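You operate a simulated robot arm through the tools that you are given. There is no shell and no other tool. Be economical: measure what you need, move in short steps, check, and stop when the job is done.

You run a simulated two-armed robot. Do the job below in one go: nothing can be reset, and whatever is moved stays where it is left.

JOB
Swap the pin in the black block for a silver bolt and torque it to 40.
Fine: the pin goes from hole C into the grey rack, the bolt into that hole; set the white dial, turn the white wrench to its click and put it back; the other holes stay empty; leave the other wrenches alone.

The check looks at the end state, three seconds after you hand in, the way a careful person would. Anything else that was tipped, shoved, dropped, spilled or broken makes it a failure.

ROBOT AND FRAMES
Two 7-joint arms with fingered hands on one trunk, on a base that drives. Base frame: it is fixed to the floor where the robot stands at the start and does not move with it; the origin is under the middle of the robot, x ahead of it, y to its left, z up; the surface under the hand at the start is at about z = 0.86. Lengths are in m, angles in rad, forces in N, time in s.
The left shoulder is at the start at [0.07, 0.142, 1.254], the right one opposite. With the tool pointing down near the work surface each hand reaches from about 0.1 to 0.78 m from the robot's upright axis, wherever it stands, measured 20 degrees to its own side. Places, roughly: black block hole C [0.5, -0.1, 0.9]; black block hole D [0.5, -0.2, 0.9]; black block hole J [0.6, -0.1, 0.9]; black block hole L [0.5, -0.1, 0.9]; black block hole R [0.5, -0.3, 0.9]; black block hole V [0.6, -0.1, 0.9]; black block hole W [0.6, -0.3, 0.9]; black block hole Y [0.6, -0.2, 0.9]; green dial [-6.8, 1.8, 1.1]; green wrench [-6.75, 1.75, 1]; grey rack (28x12x4 cm) [0.8, -1.4, 0.9]; orange dial [-6.8, 2, 1.1]; orange wrench [-6.75, 2, 1]; white dial [0.6, -1.5, 0.9]; white holder [0.6, -1.4, 0.9]; white wrench [0.5, -1.5, 0.75]. Payload 3.6 kg a hand.
Tool frame (each hand has its own): the origin (TCP) lies between the finger pads and is the grasp point; the fingertips stand 0.025 m ahead of it; z points along the fingers, y is the line along which they close. Largest opening 0.088 m; the body of the gripper starts 0.029 m behind the TCP. The gripper is a hand of 5 fingers: y runs from the thumb to the fingers, the wrist lies at [-0.013, -0.097, -0.162] in the tool frame, and closing takes about 1.5 s.
Orientation is that of the tool frame in the base frame, as a unit quaternion [w, x, y, z]. With the fingers straight down and the wrist toward the robot, the tool's x, y and z point along [0, 1, 0], [1, 0, 0] and [0, 0, -1] of the base frame.

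CONTROLS
- The arms move only by the tool arm_command. It takes "left_motion", "right_motion" or both (then of equal length, played together; a hand with none holds still); each is a list of rows, each an object of numbers (a shift or turn left out is 0, a gripper value left out holds the last): "dx", "dy", "dz": the shift along the tool's x, y, z in units of 30 mm (1.0 is 30 mm); "wx", "wy", "wz": the turn, a rotation vector about the tool's x, y, z in units of 6 degrees (1.0 is 6 degrees); "jaw": the closure, from 0 (fully open) to 1 (shut). In form: [{"dx": .., "dy": .., "dz": .., "wx": .., "wy": .., "wz": .., "jaw": ..}, ...]. A call has 1 to 8 rows; each row shifts and turns the commanded pose from where the row before left it, along the tool's axes as they then stand. A call with a number of a shift or a turn outside -1 to 1 is refused whole. A row lasts 0.2 s, in which the tool goes at most 0.05 m and 0.15 rad; a call with a longer step from one row to the next is refused whole, and so is a gripper value outside its range. A pose out of reach is approached as far as the arm can. The call stops where the force on the tool passes 60 N (or 10 N more than at its start, if that is more) or the arm is blocked; 0.2 s more then pass. The fingers move at their own pace (about 0.072 m/s each) and stop on an object; they squeeze with about 27 N. The grip force told is the motor's: it shows also when the fingers shut on nothing. Time passes only in rows, and 0.2 s behind the last, so rows that do not move let the fingers close. It gives the time, the measured TCP pose, the force on the tool (base axes), the opening and the grip force at its end, in the units of the frame above (readings bear some noise), with the torque about the TCP (base axes, N m) and any sound that the robot's microphone picked up, and new pictures: "views" is both (left out), scene, wrist or none (wrist: the cameras of the hands that moved).
- Cameras (640 x 400 px; columns grow to the right, rows downward): "scene" is now at [0.1343, -0.0097, 1.4733]; the picture's right is [-0.12, -0.99, 0.00], its down [-0.65, 0.08, -0.75] and it looks along [0.75, -0.09, -0.66] (base axes); focal length 262 px, centre (320, 200). "left" rides on the left gripper at [-0.059, -0.079, -0.105] in its tool frame; the picture's right is [-0.73, -0.32, 0.61], its down [0.62, -0.68, 0.38] and it looks along [0.29, 0.66, 0.70] (tool axes); focal length 234 px, centre (320, 200). "right" rides on the right gripper at [0.059, -0.079, -0.105] in its tool frame; the picture's right is [-0.73, 0.32, -0.61], its down [-0.62, -0.68, 0.38] and it looks along [-0.29, 0.66, 0.70] (tool axes); focal length 234 px, centre (320, 200).
- raise_lower(by): slides the trunk up (or, below 0, down) by that many m; the arms and the scene camera ride with it, the base frame stays. It gives what a move gives, with no picture.
- steer(legs): drives the robot by 1 to 6 legs, each [ahead, left, turn to the left] in m, m and rad, along the robot's own axes; the way and the turn of a leg run together, so that a leg with both is an arc; at most 1.5 m and 3.142 rad a leg. The arms and the cameras ride along, it lands a little off, and it stops where it bumps. It gives what a move gives, and a new picture of the scene camera.
- grasp_type(shape, hand): the hand has 5 fingers and takes this shape, open, in about a second: jaw (thumb against the fingers, like two jaws); tri (thumb and two fingers); tip (a fingertip pinch); poke (one finger out to press); point (the index stretched); flat (the hand flat); cup (the hand cupped); fist (a fist). The gripper value then closes the fingers along that shape, each until it touches; the sizes above hold for jaw. It gives what a move gives, with no picture.
- turn_head(pan, tilt): turns the head with the scene camera to pan (to the left, within 1.501 rad either way) and tilt (down, from -0.506 to 1.204), counted from straight ahead of the robot. It gives what a move gives, and a new picture of the scene camera.
- pixel_to_xyz(camera, pixels): for up to 12 pixels [column, row] of the newest picture of that camera ("zoom" is the newest enlarged one), the place [x, y, z] in the base frame of the surface seen there, good to about 0.003 m. No time passes.
- inspect(camera, box): a new picture of the part [left, top, right, bottom] of that camera's present view, enlarged. No time passes.
- close_job(): hands the job in; it is judged then, once.

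Work in short steps. Measure before you move; look again where a grasp or a placing could have gone wrong, and mend it. You have 80 turns and 260 pictures in all, those below and enlarged ones among them. Open the grippers and draw the arms clear of the work before you hand the job in, unless the task says otherwise.

The tools are called after "Request:" by a JSON object that holds its "fn" and its "kwargs". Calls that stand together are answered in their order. arm_command: Moves the arms, as the interface text tells. Its arguments: {"type":"object","properties":{"left_motion":{"type":"array","items":{"type":"object","properties":{"dx":{"type":"number"},"dy":{"type":"number"},"dz":{"type":"number"},"wx":{"type":"number"},"wy":{"type":"number"},"wz":{"type":"number"},"jaw":{"type":"number"}}}},"right_motion":{"type":"array","items":{"type":"object","properties":{"dx":{"type":"number"},"dy":{"type":"number"},"dz":{"type":"number"},"wx":{"type":"number"},"wy":{"type":"number"},"wz":{"type":"number"},"jaw":{"type":"number"}}}},"views":{"type":"string","enum":["both","scene","wrist","none"]}},"required":[]} The other tools are called the same way: raise_lower (by) slides the trunk up or down; grasp_type (shape, hand) gives the hand a shape; steer (legs) drives the base; turn_head (pan, tilt) turns the head that bears the scene camera; pixel_to_xyz (camera, pixels) gives the place of the surface under pixels of a picture; inspect (camera, box) takes an enlarged picture of a part of a camera's view; close_job () hands the job in.

At the start:

```text
time_s: 0.0
left_ee_pos: [0.4725, 0.1067, 1.1962]
left_orientation: [0.0, 0.707, 0.707, 0.0]
left_contact_force: [-0.2, -0.1, -1.2]
left_wrist_torque: [0.01, -0.02, 0.01]
left_opening: 0.0876
left_grip_force: 0.1
left_shape: jaw
right_ee_pos: [0.4534, -0.3601, 1.1919]
right_orientation: [0.0, 0.708, 0.706, 0.001]
right_contact_force: [-0.8, 0.4, 0.0]
right_wrist_torque: [-0.01, -0.03, 0.01]
right_opening: 0.0876
right_grip_force: 0.1
right_shape: jaw
trunk travel left (down, up): [-0.79, 0.15]
robot x, y, heading: [0.0033, -0.0023, 0.002]
head pan, tilt: [-0.119, 0.719]
```

scene: 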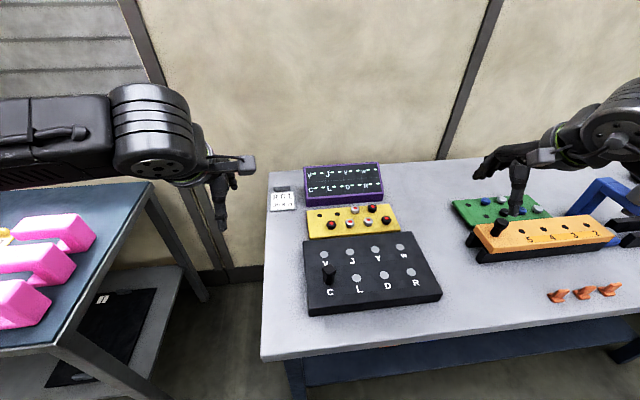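
right: 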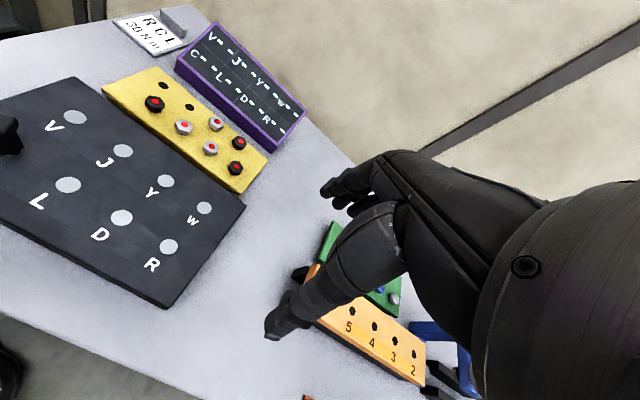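
left: 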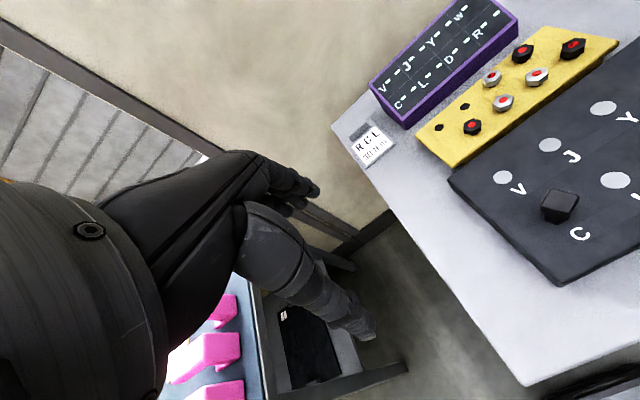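

The block shows a black pin in hole C (scene ~328,270); bolts are on the yellow tray (~350,215). I enlarge these areas and look to the right for the rack and the wrench.

Request:
{"fn": "inspect", "kwargs": {"camera": "scene", "box": [260, 150, 450, 320]}}

Request:
{"fn": "inspect", "kwargs": {"camera": "scene", "box": [440, 170, 640, 310]}}

Request:
{"fn": "turn_head", "kwargs": {"pan": -1.1, "tilt": 0.6}}

```text
2.35 times, centred on (355, 235) of scene
```

zoom: 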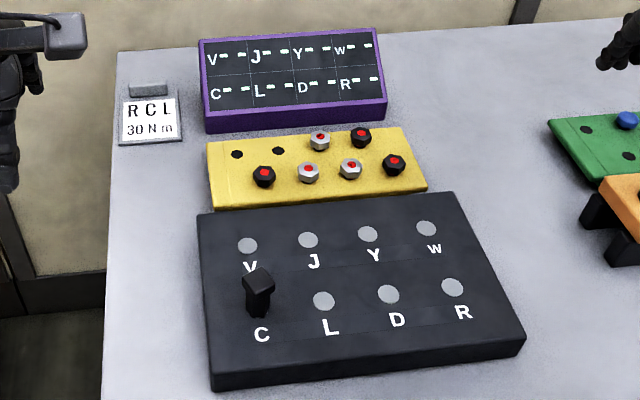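

```text
2.86 times, centred on (540, 240) of scene
```

zoom: 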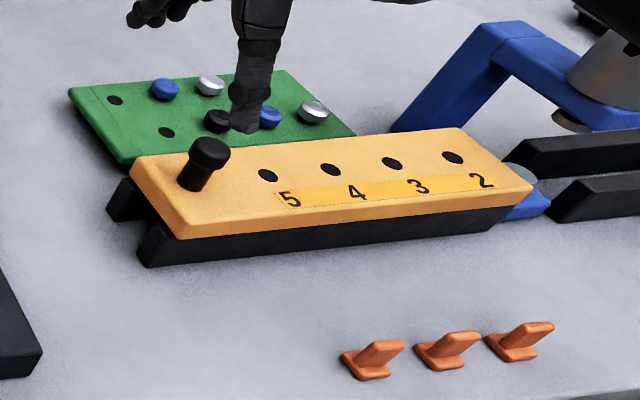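

```text
time_s: 1.2
left_ee_pos: [0.4738, 0.1057, 1.1956]
left_orientation: [-0.001, 0.708, 0.707, 0.0]
left_contact_force: [-0.2, -0.2, 0.1]
left_wrist_torque: [-0.02, -0.01, 0.0]
left_opening: 0.0878
left_grip_force: 0.0
left_shape: jaw
right_ee_pos: [0.453, -0.3596, 1.1935]
right_orientation: [0.0, 0.707, 0.707, 0.0]
right_contact_force: [0.5, 1.0, 0.0]
right_wrist_torque: [0.0, 0.03, -0.01]
right_opening: 0.0877
right_grip_force: 0.1
right_shape: jaw
trunk travel left (down, up): [-0.79, 0.15]
robot x, y, heading: [-0.0005, -0.0032, 0.001]
head pan, tilt: [-1.1, 0.6]
```

scene: 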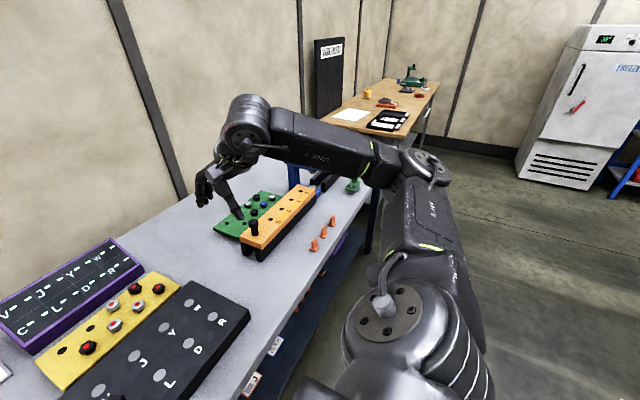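

I turn the head back to the block to measure the pin and bolts.

Request:
{"fn": "turn_head", "kwargs": {"pan": -0.25, "tilt": 0.8}}

Request:
{"fn": "inspect", "kwargs": {"camera": "scene", "box": [220, 120, 420, 260]}}

```text
time_s: 2.4
left_ee_pos: [0.4726, 0.1055, 1.1944]
left_orientation: [0.0, 0.707, 0.707, 0.0]
left_contact_force: [0.4, -0.2, 0.2]
left_wrist_torque: [-0.02, -0.03, -0.03]
left_opening: 0.0876
left_grip_force: 0.1
left_shape: jaw
right_ee_pos: [0.4534, -0.3576, 1.1936]
right_orientation: [0.0, 0.707, 0.708, 0.0]
right_contact_force: [0.3, 0.2, 0.1]
right_wrist_torque: [0.0, 0.03, -0.02]
right_opening: 0.0877
right_grip_force: 0.1
right_shape: jaw
trunk travel left (down, up): [-0.79, 0.15]
robot x, y, heading: [0.0012, -0.0009, 0.001]
head pan, tilt: [-0.25, 0.799]
```

scene: 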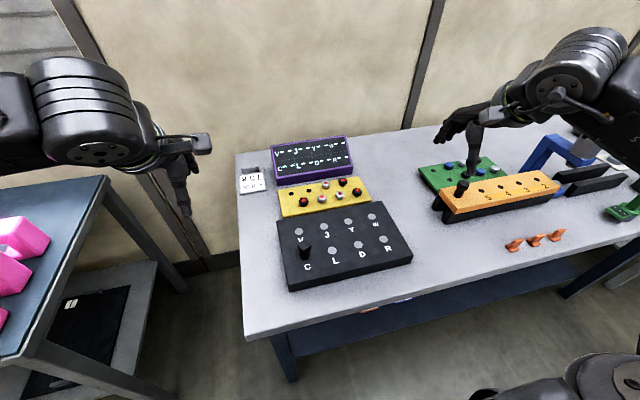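

```text
2.86 times, centred on (320, 190) of scene
```

zoom: 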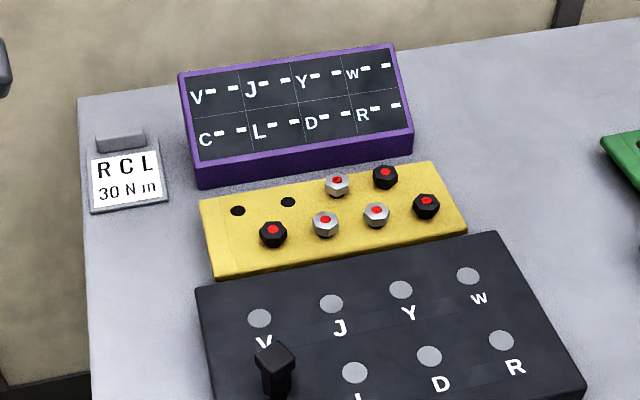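

Now I measure the pin head, block corners, holes, and silver bolts in the zoom.

Request:
{"fn": "pixel_to_xyz", "kwargs": {"camera": "zoom", "pixels": [[274, 352], [278, 385], [260, 318], [332, 303], [355, 372], [401, 290], [337, 182], [325, 218], [377, 211], [273, 230], [220, 262], [300, 275]]}}

Request:
{"fn": "inspect", "kwargs": {"camera": "scene", "box": [270, 220, 370, 290]}}

Request:
{"fn": "inspect", "kwargs": {"camera": "left", "box": [420, 20, 640, 260]}}

```text
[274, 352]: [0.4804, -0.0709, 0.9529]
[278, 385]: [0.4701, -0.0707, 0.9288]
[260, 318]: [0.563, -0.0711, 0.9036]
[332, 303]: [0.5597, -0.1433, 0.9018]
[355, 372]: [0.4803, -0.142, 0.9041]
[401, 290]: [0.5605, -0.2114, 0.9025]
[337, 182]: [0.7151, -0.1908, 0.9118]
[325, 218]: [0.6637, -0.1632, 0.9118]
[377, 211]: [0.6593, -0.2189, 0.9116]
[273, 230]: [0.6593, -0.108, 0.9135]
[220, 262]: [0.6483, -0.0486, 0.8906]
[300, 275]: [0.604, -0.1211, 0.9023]
```

```text
5.71 times, centred on (320, 255) of scene
```

zoom: 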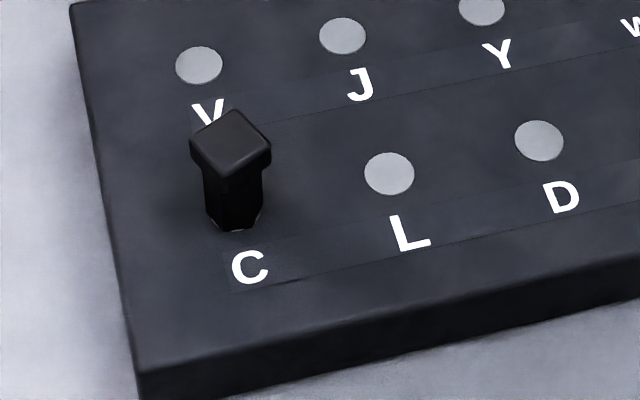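

```text
1.67 times, centred on (530, 140) of left
```

zoom: 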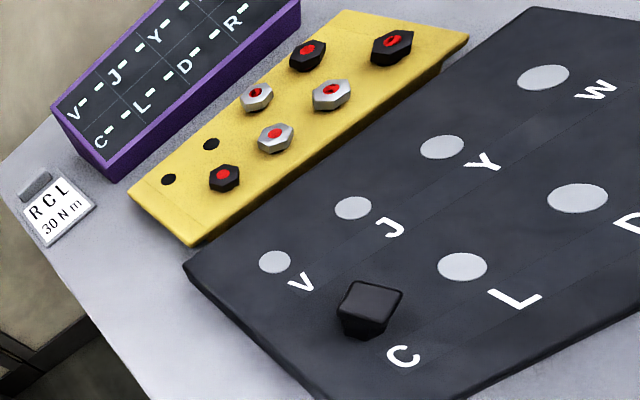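

I look closer at the bolts and the pin.

Request:
{"fn": "inspect", "kwargs": {"camera": "left", "box": [450, 30, 600, 140]}}

Request:
{"fn": "inspect", "kwargs": {"camera": "scene", "box": [275, 170, 375, 225]}}

Request:
{"fn": "inspect", "kwargs": {"camera": "scene", "box": [410, 110, 640, 260]}}

```text
3.64 times, centred on (525, 85) of left
```

zoom: 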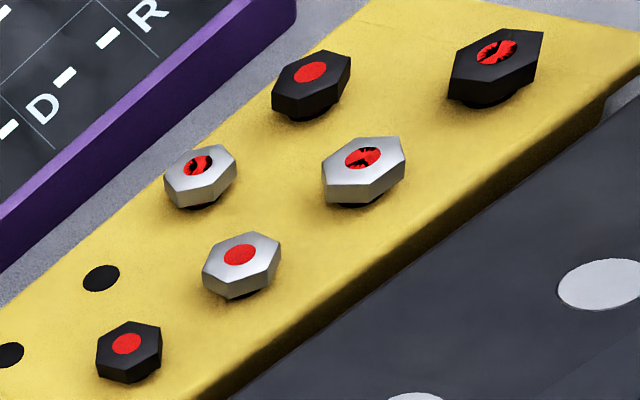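

```text
6.40 times, centred on (325, 198) of scene
```

zoom: 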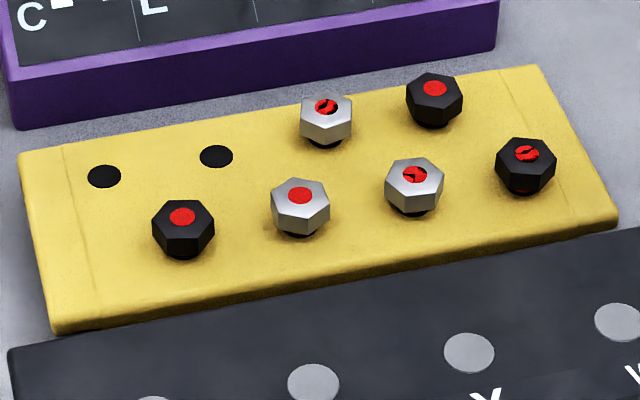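

```text
2.67 times, centred on (525, 185) of scene
```

zoom: 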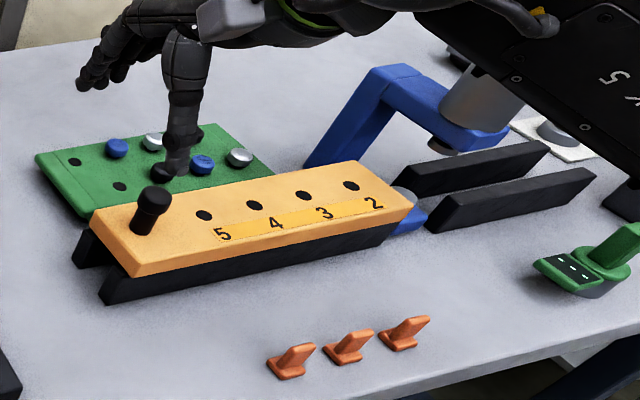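

The silver bolt with an unbroken red seal is the one at zoom (300,205), base [0.664,-0.163,0.912]; the other two silver seals are cracked. I bring the right hand above the pin and shift the left hand aside.

Request:
{"fn": "arm_command", "kwargs": {"right_motion": [{"dx": 1}, {"dx": 1}, {"dx": 1}, {"dx": 1}, {"dx": 1}, {"dx": 1}, {"dx": 1}, {"dx": 1}], "left_motion": [{"dx": 0.5}, {"dx": 0.5}, {"dx": 0.5}, {"dx": 0.5}, {"dx": 0.5}, {"dx": 0.5}, {"dx": 0.5}, {"dx": 0.5}], "views": "wrist"}}

Request:
{"fn": "arm_command", "kwargs": {"right_motion": [{"dx": 1, "dz": 1}, {"dx": 0.67, "dy": 0.7, "dz": 1}, {"wz": -1, "dz": 1}, {"wz": -1}, {"wz": -1}, {"wz": -1}, {"wz": -1}, {}], "views": "both"}}

```text
time_s: 4.2
left_ee_pos: [0.4741, 0.2282, 1.1905]
left_orientation: [0.001, 0.707, 0.707, -0.001]
left_contact_force: [-0.3, 0.3, -1.1]
left_wrist_torque: [0.02, 0.0, -0.01]
left_opening: 0.0876
left_grip_force: 0.1
left_shape: jaw
right_ee_pos: [0.4546, -0.1175, 1.1895]
right_orientation: [0.001, 0.707, 0.707, 0.0]
right_contact_force: [-0.2, -0.2, 0.2]
right_wrist_torque: [0.0, 0.01, -0.02]
right_opening: 0.0875
right_grip_force: 0.0
right_shape: jaw
trunk travel left (down, up): [-0.79, 0.15]
robot x, y, heading: [0.0011, -0.0024, -0.001]
head pan, tilt: [-0.25, 0.799]
```

right: 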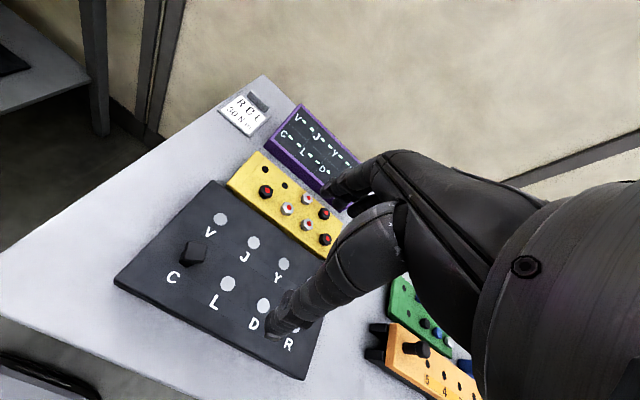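
left: 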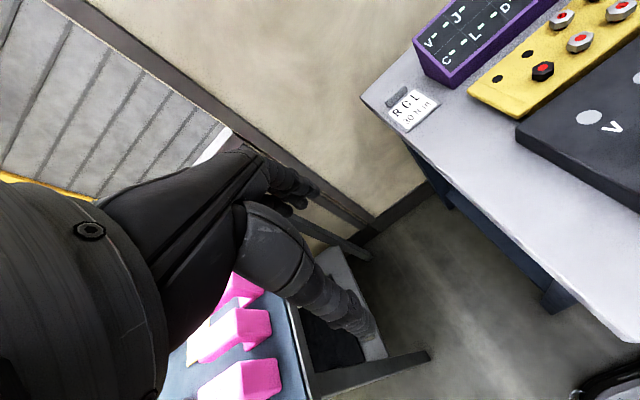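

```text
time_s: 6.0
left_ee_pos: [0.4731, 0.2264, 1.191]
left_orientation: [0.001, 0.707, 0.707, 0.0]
left_contact_force: [0.4, -0.2, -0.1]
left_wrist_torque: [0.01, -0.01, -0.01]
left_opening: 0.0878
left_grip_force: 0.0
left_shape: jaw
right_ee_pos: [0.4756, -0.0676, 1.1023]
right_orientation: [0.0, 0.499, 0.867, 0.0]
right_contact_force: [-0.6, 0.1, -0.2]
right_wrist_torque: [-0.03, 0.0, -0.02]
right_opening: 0.0878
right_grip_force: 0.1
right_shape: jaw
trunk travel left (down, up): [-0.79, 0.15]
robot x, y, heading: [-0.0017, 0.0023, 0.003]
head pan, tilt: [-0.25, 0.799]
```

scene: 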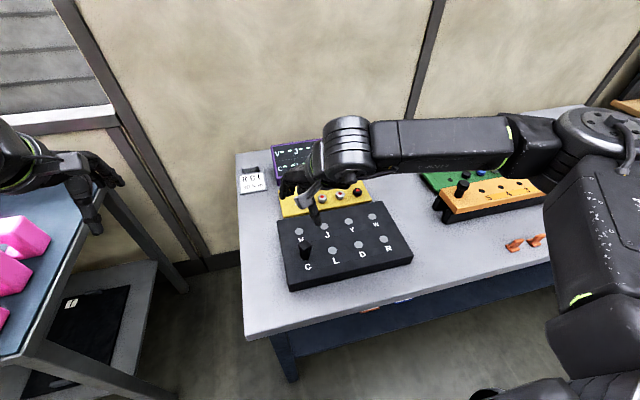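
right: 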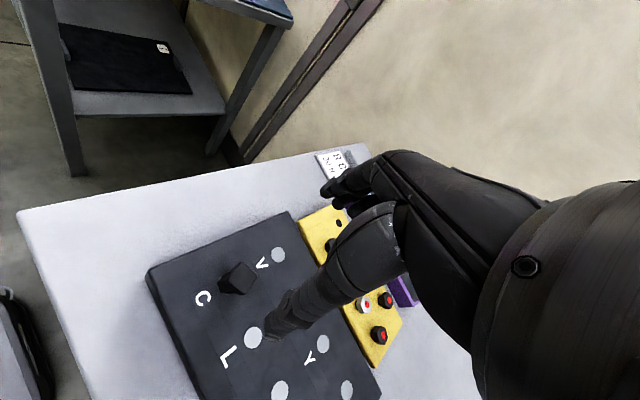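

The right hand hovers above the pin with yaw +30°. I zoom the wrist view to check the pin's square orientation.

Request:
{"fn": "inspect", "kwargs": {"camera": "right", "box": [180, 230, 300, 320]}}

Request:
{"fn": "inspect", "kwargs": {"camera": "scene", "box": [280, 220, 340, 280]}}

```text
4.44 times, centred on (240, 275) of right
```

zoom: 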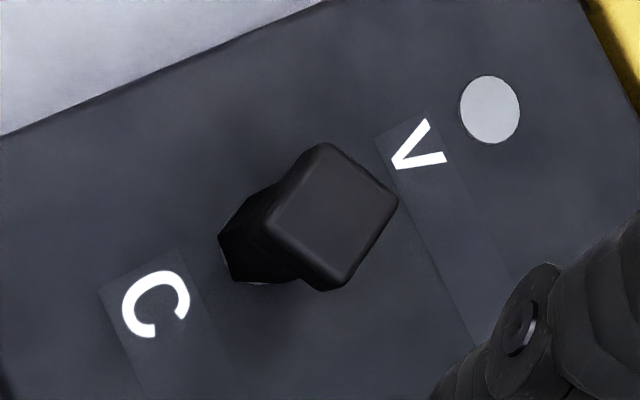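

```text
6.67 times, centred on (310, 250) of scene
```

zoom: 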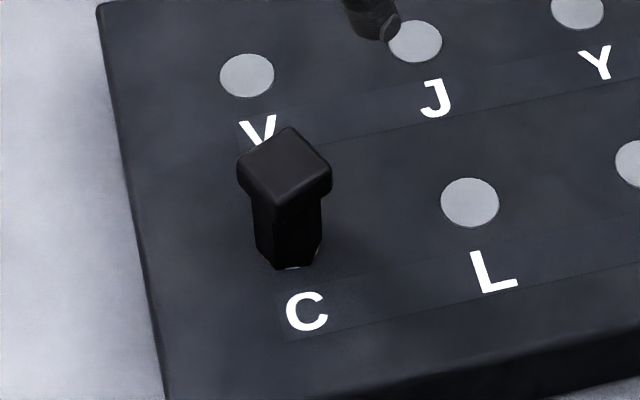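

I measure the corners of the square head to align the jaws.

Request:
{"fn": "pixel_to_xyz", "kwargs": {"camera": "zoom", "pixels": [[241, 163], [288, 131], [328, 171], [279, 198], [286, 162], [277, 215], [285, 240], [290, 262], [247, 75], [470, 202], [414, 40]]}}

```text
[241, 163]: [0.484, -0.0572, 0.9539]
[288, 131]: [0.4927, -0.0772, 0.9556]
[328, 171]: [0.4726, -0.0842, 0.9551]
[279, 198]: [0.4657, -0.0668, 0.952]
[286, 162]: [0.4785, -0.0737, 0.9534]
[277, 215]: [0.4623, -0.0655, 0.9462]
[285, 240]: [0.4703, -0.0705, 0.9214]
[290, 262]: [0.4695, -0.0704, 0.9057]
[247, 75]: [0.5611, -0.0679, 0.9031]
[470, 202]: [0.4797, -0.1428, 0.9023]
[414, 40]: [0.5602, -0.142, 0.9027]
```

Head centre ≈ (0.479,-0.071), faces at ≈ 23°. I trim yaw and descend to just above the head.

Request:
{"fn": "arm_command", "kwargs": {"right_motion": [{"wz": 1}, {"wz": 0.17, "dy": 0.08, "dx": -0.14}, {"dz": 1}, {"dz": 1}, {"dz": 1}, {"dz": 0.9}, {}], "views": "both"}}

Request:
{"fn": "inspect", "kwargs": {"camera": "right", "box": [200, 180, 400, 320]}}

Request:
{"fn": "inspect", "kwargs": {"camera": "scene", "box": [260, 180, 360, 280]}}

```text
time_s: 7.6
left_ee_pos: [0.4728, 0.2252, 1.192]
left_orientation: [-0.001, 0.707, 0.708, 0.0]
left_contact_force: [0.5, -0.2, 0.4]
left_wrist_torque: [0.02, 0.0, -0.02]
left_opening: 0.0876
left_grip_force: 0.0
left_shape: jaw
right_ee_pos: [0.4795, -0.0718, 0.987]
right_orientation: [0.0, 0.552, 0.834, 0.0]
right_contact_force: [0.2, -0.2, -0.3]
right_wrist_torque: [0.03, 0.0, 0.0]
right_opening: 0.088
right_grip_force: 0.1
right_shape: jaw
trunk travel left (down, up): [-0.79, 0.15]
robot x, y, heading: [-0.0031, -0.0038, 0.002]
head pan, tilt: [-0.25, 0.799]
```

scene: 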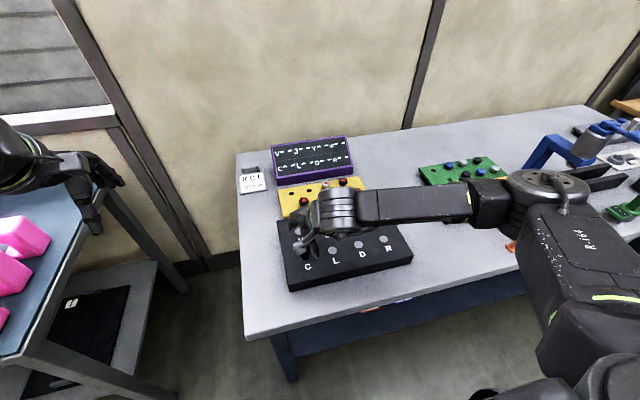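
right: 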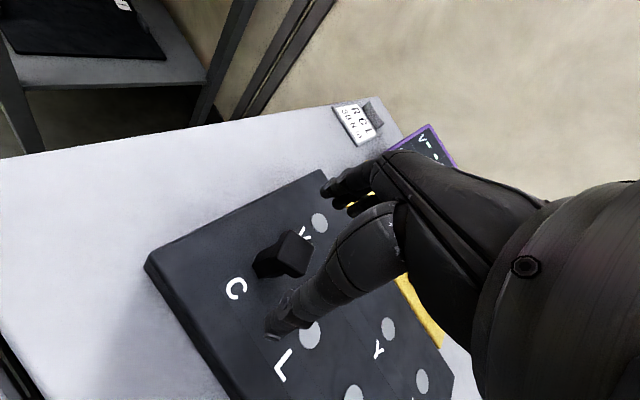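

```text
2.86 times, centred on (300, 250) of right
```

zoom: 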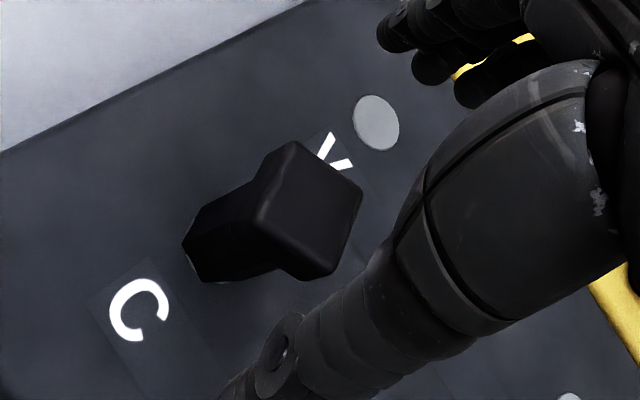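

```text
4.00 times, centred on (310, 230) of scene
```

zoom: 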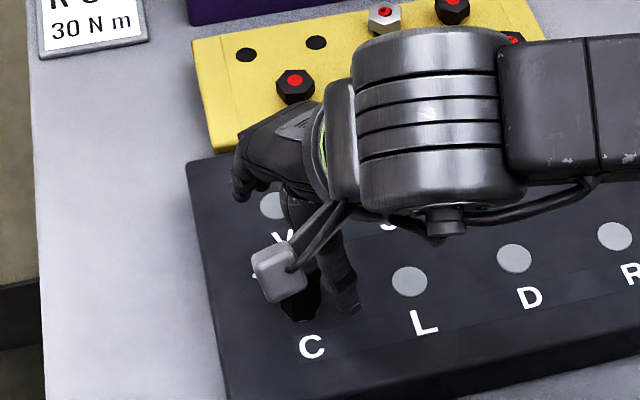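

The head sits between thumb and fingers (right view ~(300,250)). I descend to z≈0.941 and close.

Request:
{"fn": "arm_command", "kwargs": {"right_motion": [{"dz": 0.8}, {"dz": 0.75}, {"jaw": 1}, {}, {}, {}, {}, {}], "views": "none"}}

Request:
{"fn": "arm_command", "kwargs": {"right_motion": [{}, {}, {}], "views": "both"}}

Request:
{"fn": "inspect", "kwargs": {"camera": "right", "box": [220, 180, 400, 320]}}

```text
time_s: 9.4
left_ee_pos: [0.4725, 0.2257, 1.1925]
left_orientation: [0.0, 0.708, 0.707, 0.001]
left_contact_force: [-0.1, 0.1, 0.1]
left_wrist_torque: [0.02, 0.01, 0.03]
left_opening: 0.0876
left_grip_force: 0.0
left_shape: jaw
right_ee_pos: [0.4782, -0.0702, 0.9387]
right_orientation: [0.0, 0.552, 0.834, -0.001]
right_contact_force: [-0.5, 0.5, 0.2]
right_wrist_torque: [0.03, 0.02, 0.01]
right_opening: 0.016
right_grip_force: 26.8
right_shape: jaw
trunk travel left (down, up): [-0.79, 0.15]
robot x, y, heading: [0.0024, 0.0016, -0.0]
head pan, tilt: [-0.25, 0.799]
```

```text
time_s: 10.2
left_ee_pos: [0.4716, 0.226, 1.1915]
left_orientation: [0.0, 0.708, 0.707, 0.0]
left_contact_force: [0.2, 0.4, 0.2]
left_wrist_torque: [0.02, 0.0, 0.02]
left_opening: 0.0876
left_grip_force: 0.1
left_shape: jaw
right_ee_pos: [0.4782, -0.0692, 0.9381]
right_orientation: [0.0, 0.552, 0.834, 0.001]
right_contact_force: [0.7, 0.4, -0.1]
right_wrist_torque: [-0.02, 0.02, 0.03]
right_opening: 0.0161
right_grip_force: 26.6
right_shape: jaw
trunk travel left (down, up): [-0.79, 0.15]
robot x, y, heading: [-0.0047, -0.0005, 0.002]
head pan, tilt: [-0.25, 0.799]
```

scene: 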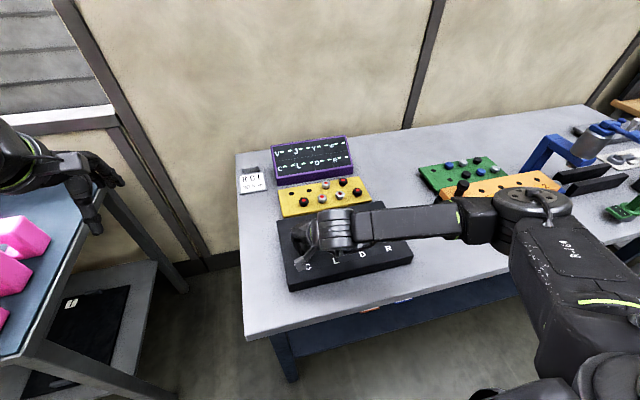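
right: 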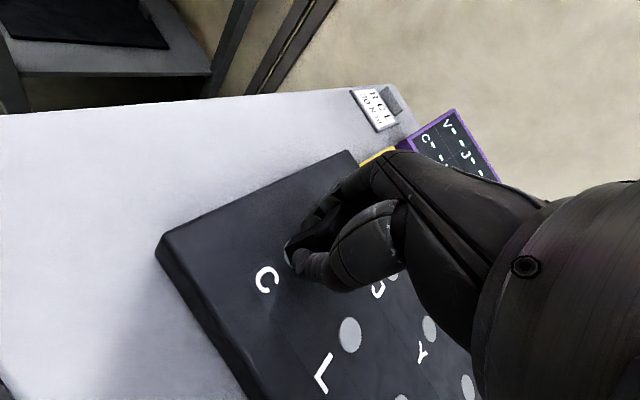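

```text
2.86 times, centred on (310, 250) of right
```

zoom: 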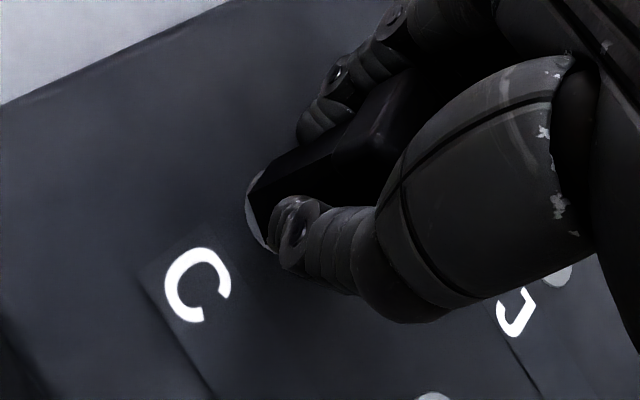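

Gripped at 16 mm opening on the shaft. I lift straight up.

Request:
{"fn": "arm_command", "kwargs": {"right_motion": [{"dz": -0.3}, {"dz": -0.5}, {"dz": -0.7}, {"dz": -1}, {"dz": -1}, {"dz": -1}, {"dz": -1}, {}], "views": "both"}}

Request:
{"fn": "inspect", "kwargs": {"camera": "right", "box": [180, 160, 400, 320]}}

Request:
{"fn": "inspect", "kwargs": {"camera": "scene", "box": [260, 160, 420, 290]}}

```text
time_s: 12.0
left_ee_pos: [0.4722, 0.2248, 1.1914]
left_orientation: [0.0, 0.707, 0.707, 0.001]
left_contact_force: [0.1, 0.1, -0.6]
left_wrist_torque: [0.0, -0.01, 0.03]
left_opening: 0.0875
left_grip_force: 0.1
left_shape: jaw
right_ee_pos: [0.4819, -0.0721, 1.103]
right_orientation: [-0.001, 0.552, 0.834, 0.0]
right_contact_force: [-0.7, -0.4, -0.8]
right_wrist_torque: [0.01, 0.05, -0.02]
right_opening: 0.0156
right_grip_force: 27.2
right_shape: jaw
trunk travel left (down, up): [-0.79, 0.15]
robot x, y, heading: [-0.0006, 0.0011, -0.002]
head pan, tilt: [-0.25, 0.799]
```

scene: 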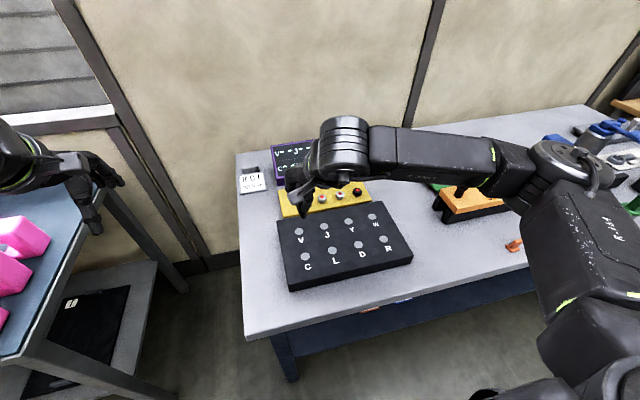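
right: 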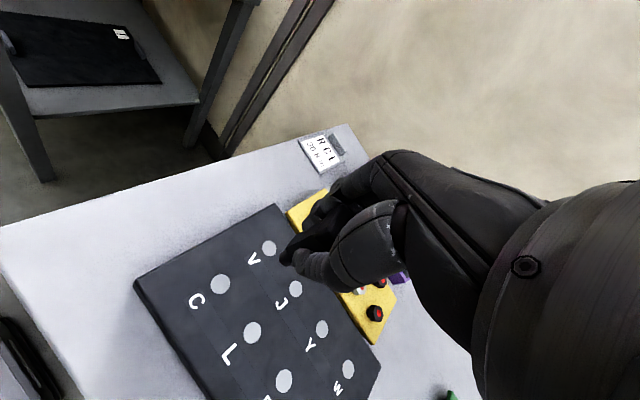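

```text
2.50 times, centred on (290, 240) of right
```

zoom: 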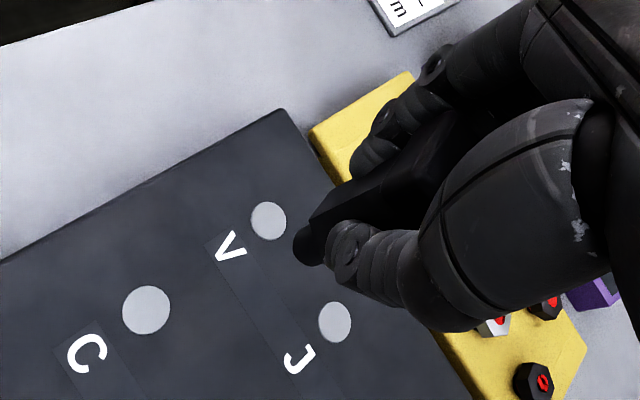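

```text
3.08 times, centred on (340, 225) of scene
```

zoom: 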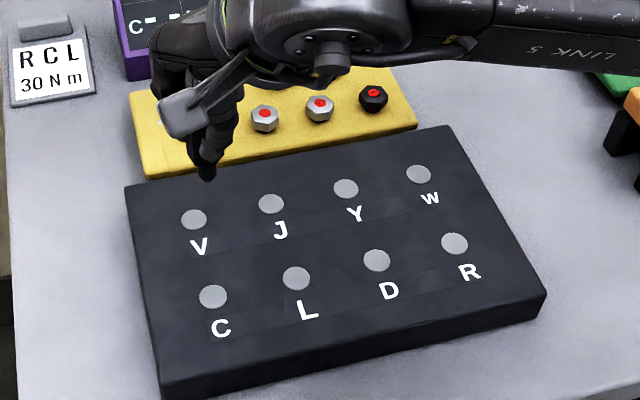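

Pin is out and held; hole C is empty. I move the right arm off to the right, then look at the bolt.

Request:
{"fn": "arm_command", "kwargs": {"right_motion": [{"dx": -1, "dy": -0.42, "dz": -0.3}, {"dx": -1, "dy": -0.42, "dz": -0.3}, {"dx": -1, "dy": -0.42, "dz": -0.3}, {"dx": -1, "dy": -0.42}, {"dx": -1, "dy": -0.42}, {"dx": -1, "dy": -0.42}, {"dx": -1, "dy": -0.42}, {"dx": -1, "dy": -0.42}], "views": "none"}}

Request:
{"fn": "arm_command", "kwargs": {"right_motion": [{"dx": -1, "dy": -0.42}, {"dx": -1, "dy": -0.42}, {"dx": -1, "dy": -0.42}, {"dx": -1, "dy": -0.42}, {"dx": -1, "dy": -0.42}], "views": "scene"}}

Request:
{"fn": "inspect", "kwargs": {"camera": "scene", "box": [305, 180, 345, 210]}}

Request:
{"fn": "inspect", "kwargs": {"camera": "right", "box": [180, 160, 400, 320]}}

```text
time_s: 13.8
left_ee_pos: [0.4735, 0.2256, 1.1925]
left_orientation: [0.0, 0.707, 0.707, 0.0]
left_contact_force: [-0.2, 0.2, -1.0]
left_wrist_torque: [0.0, 0.0, -0.01]
left_opening: 0.0874
left_grip_force: 0.0
left_shape: jaw
right_ee_pos: [0.4779, -0.3343, 1.1324]
right_orientation: [0.001, 0.552, 0.834, 0.001]
right_contact_force: [0.3, 0.9, -0.6]
right_wrist_torque: [-0.01, -0.01, -0.02]
right_opening: 0.0156
right_grip_force: 27.0
right_shape: jaw
trunk travel left (down, up): [-0.79, 0.15]
robot x, y, heading: [-0.0028, -0.0028, -0.002]
head pan, tilt: [-0.25, 0.799]
```

```text
time_s: 15.0
left_ee_pos: [0.4731, 0.2247, 1.1928]
left_orientation: [0.0, 0.707, 0.707, 0.0]
left_contact_force: [-0.1, -0.2, 1.1]
left_wrist_torque: [0.0, -0.01, 0.01]
left_opening: 0.0878
left_grip_force: 0.1
left_shape: jaw
right_ee_pos: [0.4771, -0.3431, 1.1324]
right_orientation: [0.0, 0.553, 0.834, 0.0]
right_contact_force: [0.7, 0.0, 0.2]
right_wrist_torque: [0.0, -0.02, -0.01]
right_opening: 0.016
right_grip_force: 27.0
right_shape: jaw
right hand out of reach, approached as far as the arm can: row 1, 2, 3, 4, 5
trunk travel left (down, up): [-0.79, 0.15]
robot x, y, heading: [-0.0024, 0.0003, -0.002]
head pan, tilt: [-0.25, 0.799]
```

scene: 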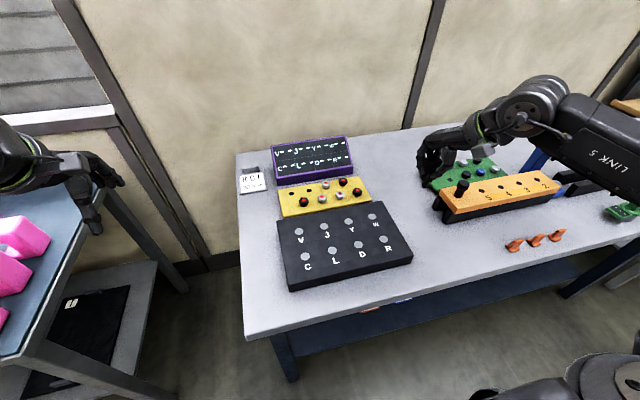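

```text
13.33 times, centred on (325, 195) of scene
```

zoom: 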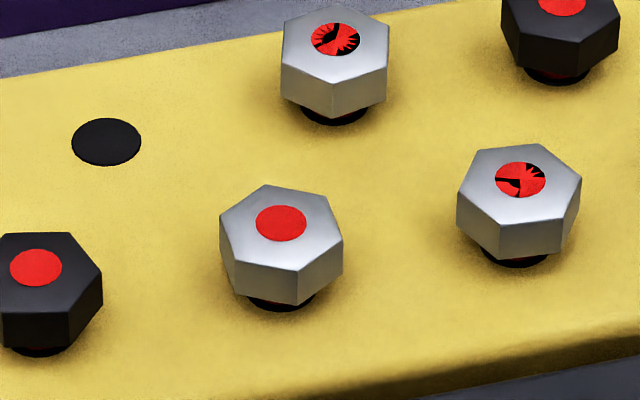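

```text
2.50 times, centred on (290, 240) of right
```

zoom: 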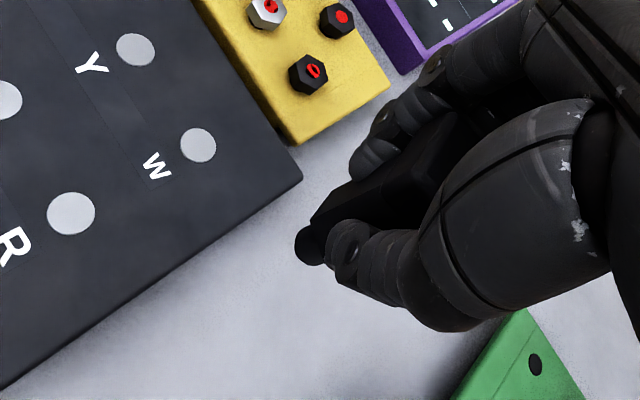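

Request:
{"fn": "pixel_to_xyz", "kwargs": {"camera": "zoom", "pixels": [[267, 189], [325, 200], [339, 239], [299, 268], [239, 259], [223, 218], [281, 223], [281, 305], [300, 290], [290, 340]]}}

Request:
{"fn": "inspect", "kwargs": {"camera": "scene", "box": [285, 240, 345, 280]}}

```text
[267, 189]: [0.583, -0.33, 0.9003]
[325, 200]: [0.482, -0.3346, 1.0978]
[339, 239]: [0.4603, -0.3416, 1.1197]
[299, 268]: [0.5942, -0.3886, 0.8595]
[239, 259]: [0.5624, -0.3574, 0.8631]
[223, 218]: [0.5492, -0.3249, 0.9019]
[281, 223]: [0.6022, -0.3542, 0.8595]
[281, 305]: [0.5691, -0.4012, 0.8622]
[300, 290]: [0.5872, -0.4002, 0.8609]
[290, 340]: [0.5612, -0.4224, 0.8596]
```

```text
10.00 times, centred on (315, 260) of scene
```

zoom: 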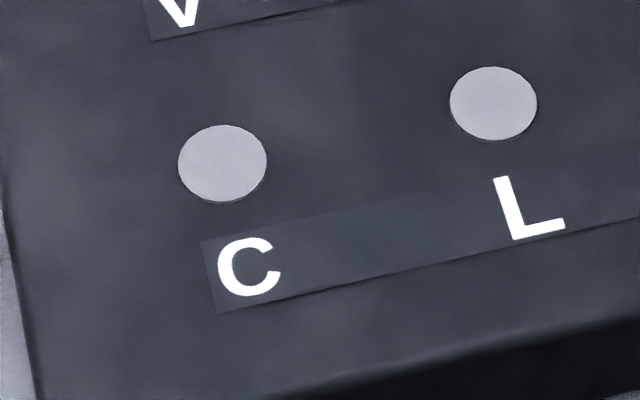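

Request:
{"fn": "pixel_to_xyz", "kwargs": {"camera": "zoom", "pixels": [[222, 162], [182, 162], [264, 162], [222, 128], [222, 196], [494, 103]]}}

Request:
{"fn": "inspect", "kwargs": {"camera": "scene", "box": [305, 180, 345, 210]}}

Request:
{"fn": "pixel_to_xyz", "kwargs": {"camera": "zoom", "pixels": [[267, 189], [325, 200], [339, 239], [299, 268], [239, 259], [223, 218], [281, 223], [300, 290], [268, 295], [280, 310], [290, 345], [320, 310]]}}

```text
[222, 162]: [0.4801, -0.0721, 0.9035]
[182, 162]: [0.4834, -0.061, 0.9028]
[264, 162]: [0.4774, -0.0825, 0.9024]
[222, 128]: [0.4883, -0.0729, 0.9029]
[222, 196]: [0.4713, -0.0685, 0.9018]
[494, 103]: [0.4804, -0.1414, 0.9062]
```

```text
13.33 times, centred on (325, 195) of scene
```

zoom: 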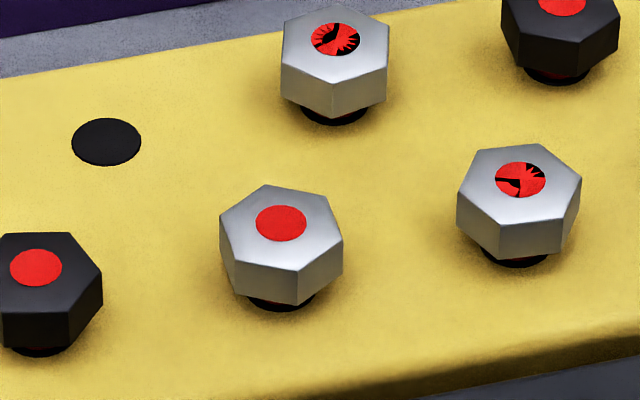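

```text
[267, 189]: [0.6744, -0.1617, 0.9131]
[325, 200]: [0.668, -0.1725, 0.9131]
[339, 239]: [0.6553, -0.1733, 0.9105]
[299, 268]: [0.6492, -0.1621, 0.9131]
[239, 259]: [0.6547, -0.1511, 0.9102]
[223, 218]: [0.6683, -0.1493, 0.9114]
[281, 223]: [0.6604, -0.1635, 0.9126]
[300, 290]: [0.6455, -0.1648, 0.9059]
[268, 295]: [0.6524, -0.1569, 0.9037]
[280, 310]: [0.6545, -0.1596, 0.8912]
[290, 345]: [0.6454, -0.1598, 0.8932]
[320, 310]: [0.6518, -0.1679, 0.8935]
```

Hole C centre (0.480,-0.071); bolt centre (0.662,-0.162), flats' normals at ±30°. Neighbour bolts are close, so I try the left hand's three-finger shape and look at it.

Request:
{"fn": "grasp_type", "kwargs": {"hand": "left", "shape": "tri"}}

Request:
{"fn": "arm_command", "kwargs": {"left_motion": [{"dx": -1, "dy": 0.6, "jaw": 0.35}, {"dx": -1, "dy": 0.6}, {"dx": -1, "dy": 0.6}, {"dx": -1, "dy": 0.6}, {"dx": -1, "dy": 0.6}, {"dx": -1, "dy": 0.6}, {"dx": -1, "dy": 0.6}, {"dx": -1, "dy": 0.6}], "views": "none"}}

Request:
{"fn": "arm_command", "kwargs": {"left_motion": [{"dx": -1, "dy": 0.5}, {"dx": -1, "dy": 0.5}, {"dx": -1, "dy": 0.3}, {"wz": 1, "dx": -1}, {"wz": 1}, {"wz": 1}, {"wz": 1}, {"wz": 1}], "views": "both"}}

Request:
{"fn": "inspect", "kwargs": {"camera": "left", "box": [220, 160, 440, 320]}}

```text
time_s: 15.9
left_ee_pos: [0.4736, 0.2246, 1.1926]
left_orientation: [0.0, 0.707, 0.707, 0.0]
left_contact_force: [-0.6, 0.1, -0.3]
left_wrist_torque: [0.0, 0.02, -0.02]
left_opening: 0.0875
left_grip_force: 0.0
left_shape: tri
right_ee_pos: [0.479, -0.3428, 1.1318]
right_orientation: [0.0, 0.552, 0.834, 0.0]
right_contact_force: [1.2, 0.7, -0.5]
right_wrist_torque: [0.01, 0.0, -0.01]
right_opening: 0.0158
right_grip_force: 26.9
right_shape: jaw
trunk travel left (down, up): [-0.79, 0.15]
robot x, y, heading: [0.0012, 0.001, -0.002]
head pan, tilt: [-0.25, 0.799]
```

```text
time_s: 17.7
left_ee_pos: [0.6168, -0.0176, 1.1942]
left_orientation: [-0.001, 0.707, 0.707, 0.0]
left_contact_force: [-0.2, 0.0, 0.3]
left_wrist_torque: [0.02, 0.0, 0.06]
left_opening: 0.0573
left_grip_force: 0.0
left_shape: tri
right_ee_pos: [0.4793, -0.3444, 1.1316]
right_orientation: [-0.001, 0.552, 0.834, 0.0]
right_contact_force: [-0.3, 0.6, 0.4]
right_wrist_torque: [0.01, 0.02, -0.03]
right_opening: 0.0156
right_grip_force: 27.1
right_shape: jaw
trunk travel left (down, up): [-0.79, 0.15]
robot x, y, heading: [0.0014, 0.0017, -0.004]
head pan, tilt: [-0.25, 0.799]
```

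```text
time_s: 19.5
left_ee_pos: [0.6576, -0.1336, 1.1942]
left_orientation: [0.0, 0.867, 0.499, 0.0]
left_contact_force: [0.2, -0.6, -0.3]
left_wrist_torque: [0.0, -0.03, 0.0]
left_opening: 0.0576
left_grip_force: 0.0
left_shape: tri
right_ee_pos: [0.4789, -0.343, 1.1317]
right_orientation: [-0.001, 0.552, 0.834, 0.0]
right_contact_force: [-0.3, -0.2, -0.5]
right_wrist_torque: [0.01, 0.0, 0.0]
right_opening: 0.0158
right_grip_force: 27.0
right_shape: jaw
trunk travel left (down, up): [-0.79, 0.15]
robot x, y, heading: [0.0026, 0.0037, 0.001]
head pan, tilt: [-0.25, 0.799]
```

scene: 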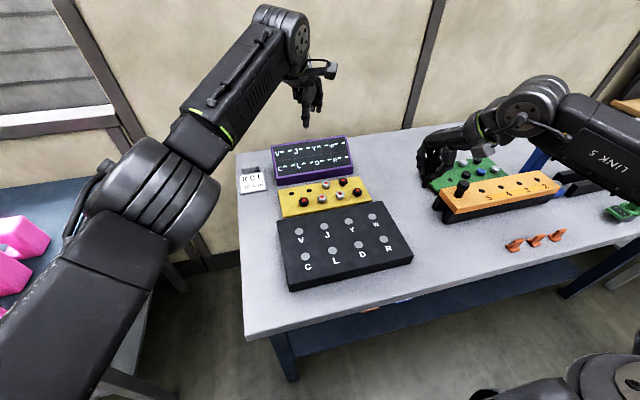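
left: 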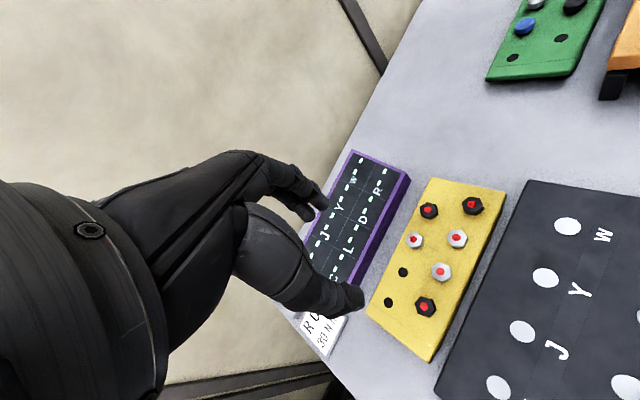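

```text
2.50 times, centred on (330, 240) of left
```

zoom: 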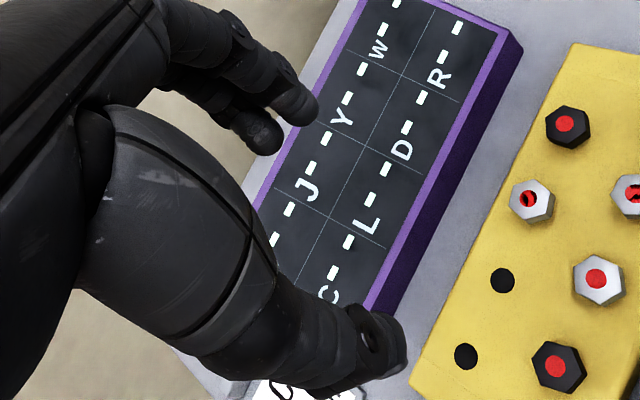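

Tri shape leaves index/middle vs thumb only. I move over the bolt and descend to tips ≈ 2 cm above it, jaw half-closed.

Request:
{"fn": "arm_command", "kwargs": {"left_motion": [{"dx": -0.74, "dy": 0.58, "jaw": 0.5}, {"dz": 1}, {"dz": 1}, {"dz": 1}, {"dz": 1}, {"dz": 1}, {"dz": 1}, {"dz": 1}], "views": "both"}}

Request:
{"fn": "inspect", "kwargs": {"camera": "left", "box": [240, 160, 460, 320]}}

Request:
{"fn": "inspect", "kwargs": {"camera": "scene", "box": [270, 130, 390, 220]}}

```text
time_s: 21.3
left_ee_pos: [0.6564, -0.1458, 0.9814]
left_orientation: [0.0, 0.866, 0.501, 0.0]
left_contact_force: [0.2, 1.1, -0.5]
left_wrist_torque: [0.01, -0.01, 0.0]
left_opening: 0.044
left_grip_force: 0.1
left_shape: tri
left hand out of reach, approached as far as the arm can: row 1
right_ee_pos: [0.4792, -0.3438, 1.1319]
right_orientation: [0.0, 0.552, 0.834, 0.0]
right_contact_force: [-0.4, 0.4, 0.0]
right_wrist_torque: [0.02, -0.01, -0.01]
right_opening: 0.0156
right_grip_force: 27.3
right_shape: jaw
trunk travel left (down, up): [-0.79, 0.15]
robot x, y, heading: [-0.0015, -0.0012, 0.003]
head pan, tilt: [-0.25, 0.799]
```

scene: 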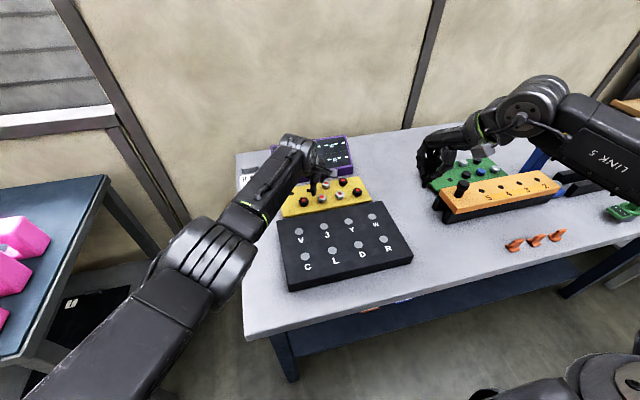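
left: 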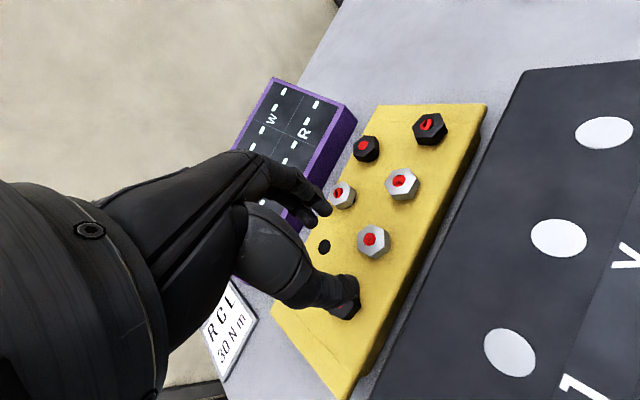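

```text
2.50 times, centred on (350, 240) of left
```

zoom: 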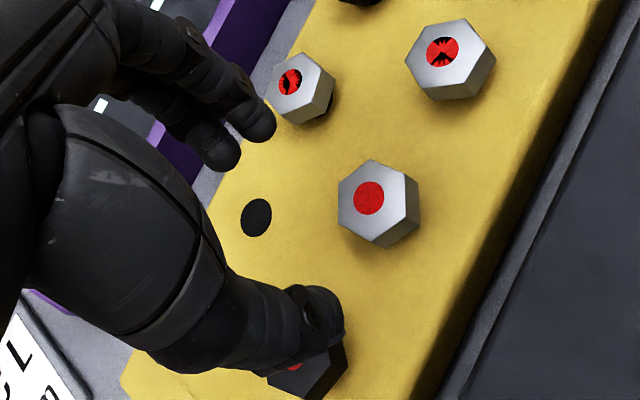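

```text
4.44 times, centred on (330, 175) of scene
```

zoom: 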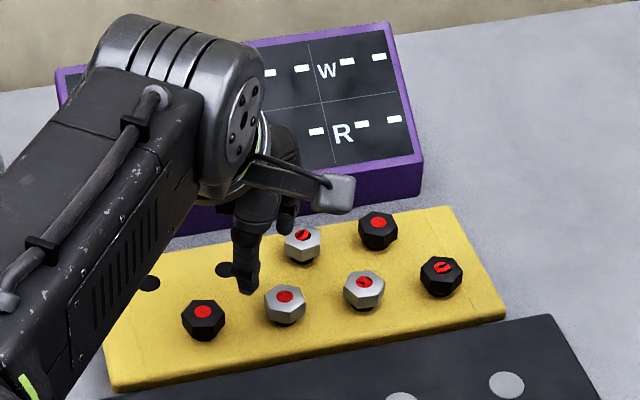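

The hand is ~16 mm short of the bolt. I try the remaining shift.

Request:
{"fn": "arm_command", "kwargs": {"left_motion": [{"dx": -0.37, "dy": 0.43}, {}], "views": "wrist"}}

```text
time_s: 21.9
left_ee_pos: [0.6567, -0.1461, 0.9824]
left_orientation: [0.0, 0.866, 0.5, 0.001]
left_contact_force: [-0.1, 0.0, -0.2]
left_wrist_torque: [0.04, -0.01, -0.01]
left_opening: 0.0441
left_grip_force: 0.2
left_shape: tri
left hand out of reach, approached as far as the arm can: row 1
right_ee_pos: [0.4782, -0.3442, 1.1317]
right_orientation: [-0.001, 0.552, 0.834, 0.0]
right_contact_force: [-0.1, 0.2, -1.4]
right_wrist_torque: [0.0, 0.01, 0.01]
right_opening: 0.0157
right_grip_force: 26.6
right_shape: jaw
trunk travel left (down, up): [-0.79, 0.15]
robot x, y, heading: [0.0053, 0.0005, -0.002]
head pan, tilt: [-0.25, 0.799]
```

left: 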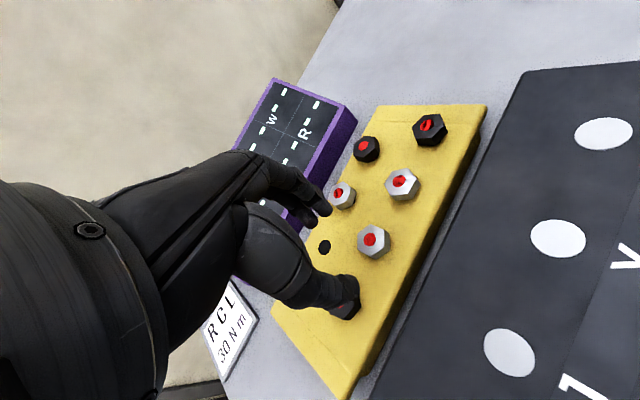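

Left arm is at its reach limit, so I raise the hand and shift the base 0.15 m to the right.

Request:
{"fn": "arm_command", "kwargs": {"left_motion": [{"dz": -1}, {"dz": -1}, {"dz": -1}, {"dz": -1}], "views": "none"}}

Request:
{"fn": "steer", "kwargs": {"legs": [[0, -0.15, 0]]}}

```text
time_s: 22.9
left_ee_pos: [0.6552, -0.145, 1.1046]
left_orientation: [0.0, 0.866, 0.499, 0.0]
left_contact_force: [0.0, -0.5, 0.1]
left_wrist_torque: [0.0, -0.01, 0.02]
left_opening: 0.0441
left_grip_force: 0.0
left_shape: tri
right_ee_pos: [0.4788, -0.3437, 1.1319]
right_orientation: [0.0, 0.552, 0.834, -0.001]
right_contact_force: [0.6, -0.7, -0.7]
right_wrist_torque: [-0.01, -0.01, 0.0]
right_opening: 0.0157
right_grip_force: 27.3
right_shape: jaw
trunk travel left (down, up): [-0.79, 0.15]
robot x, y, heading: [-0.0011, -0.001, 0.001]
head pan, tilt: [-0.25, 0.799]
```

```text
time_s: 24.3
left_ee_pos: [0.6563, -0.2898, 1.1043]
left_orientation: [0.001, 0.866, 0.501, -0.001]
left_contact_force: [-1.5, 0.3, -0.1]
left_wrist_torque: [-0.03, -0.01, -0.01]
left_opening: 0.0443
left_grip_force: 0.0
left_shape: tri
right_ee_pos: [0.4777, -0.4881, 1.1328]
right_orientation: [0.001, 0.551, 0.834, 0.0]
right_contact_force: [-0.4, 0.5, -1.1]
right_wrist_torque: [-0.07, 0.02, 0.01]
right_opening: 0.0159
right_grip_force: 26.4
right_shape: jaw
trunk travel left (down, up): [-0.79, 0.15]
robot x, y, heading: [-0.0018, -0.1459, 0.001]
head pan, tilt: [-0.25, 0.799]
```

scene: 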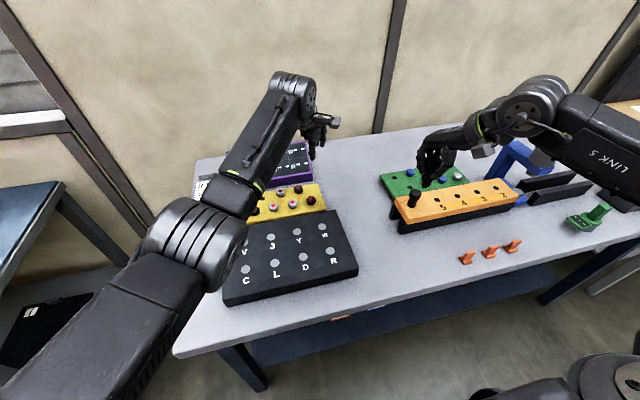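

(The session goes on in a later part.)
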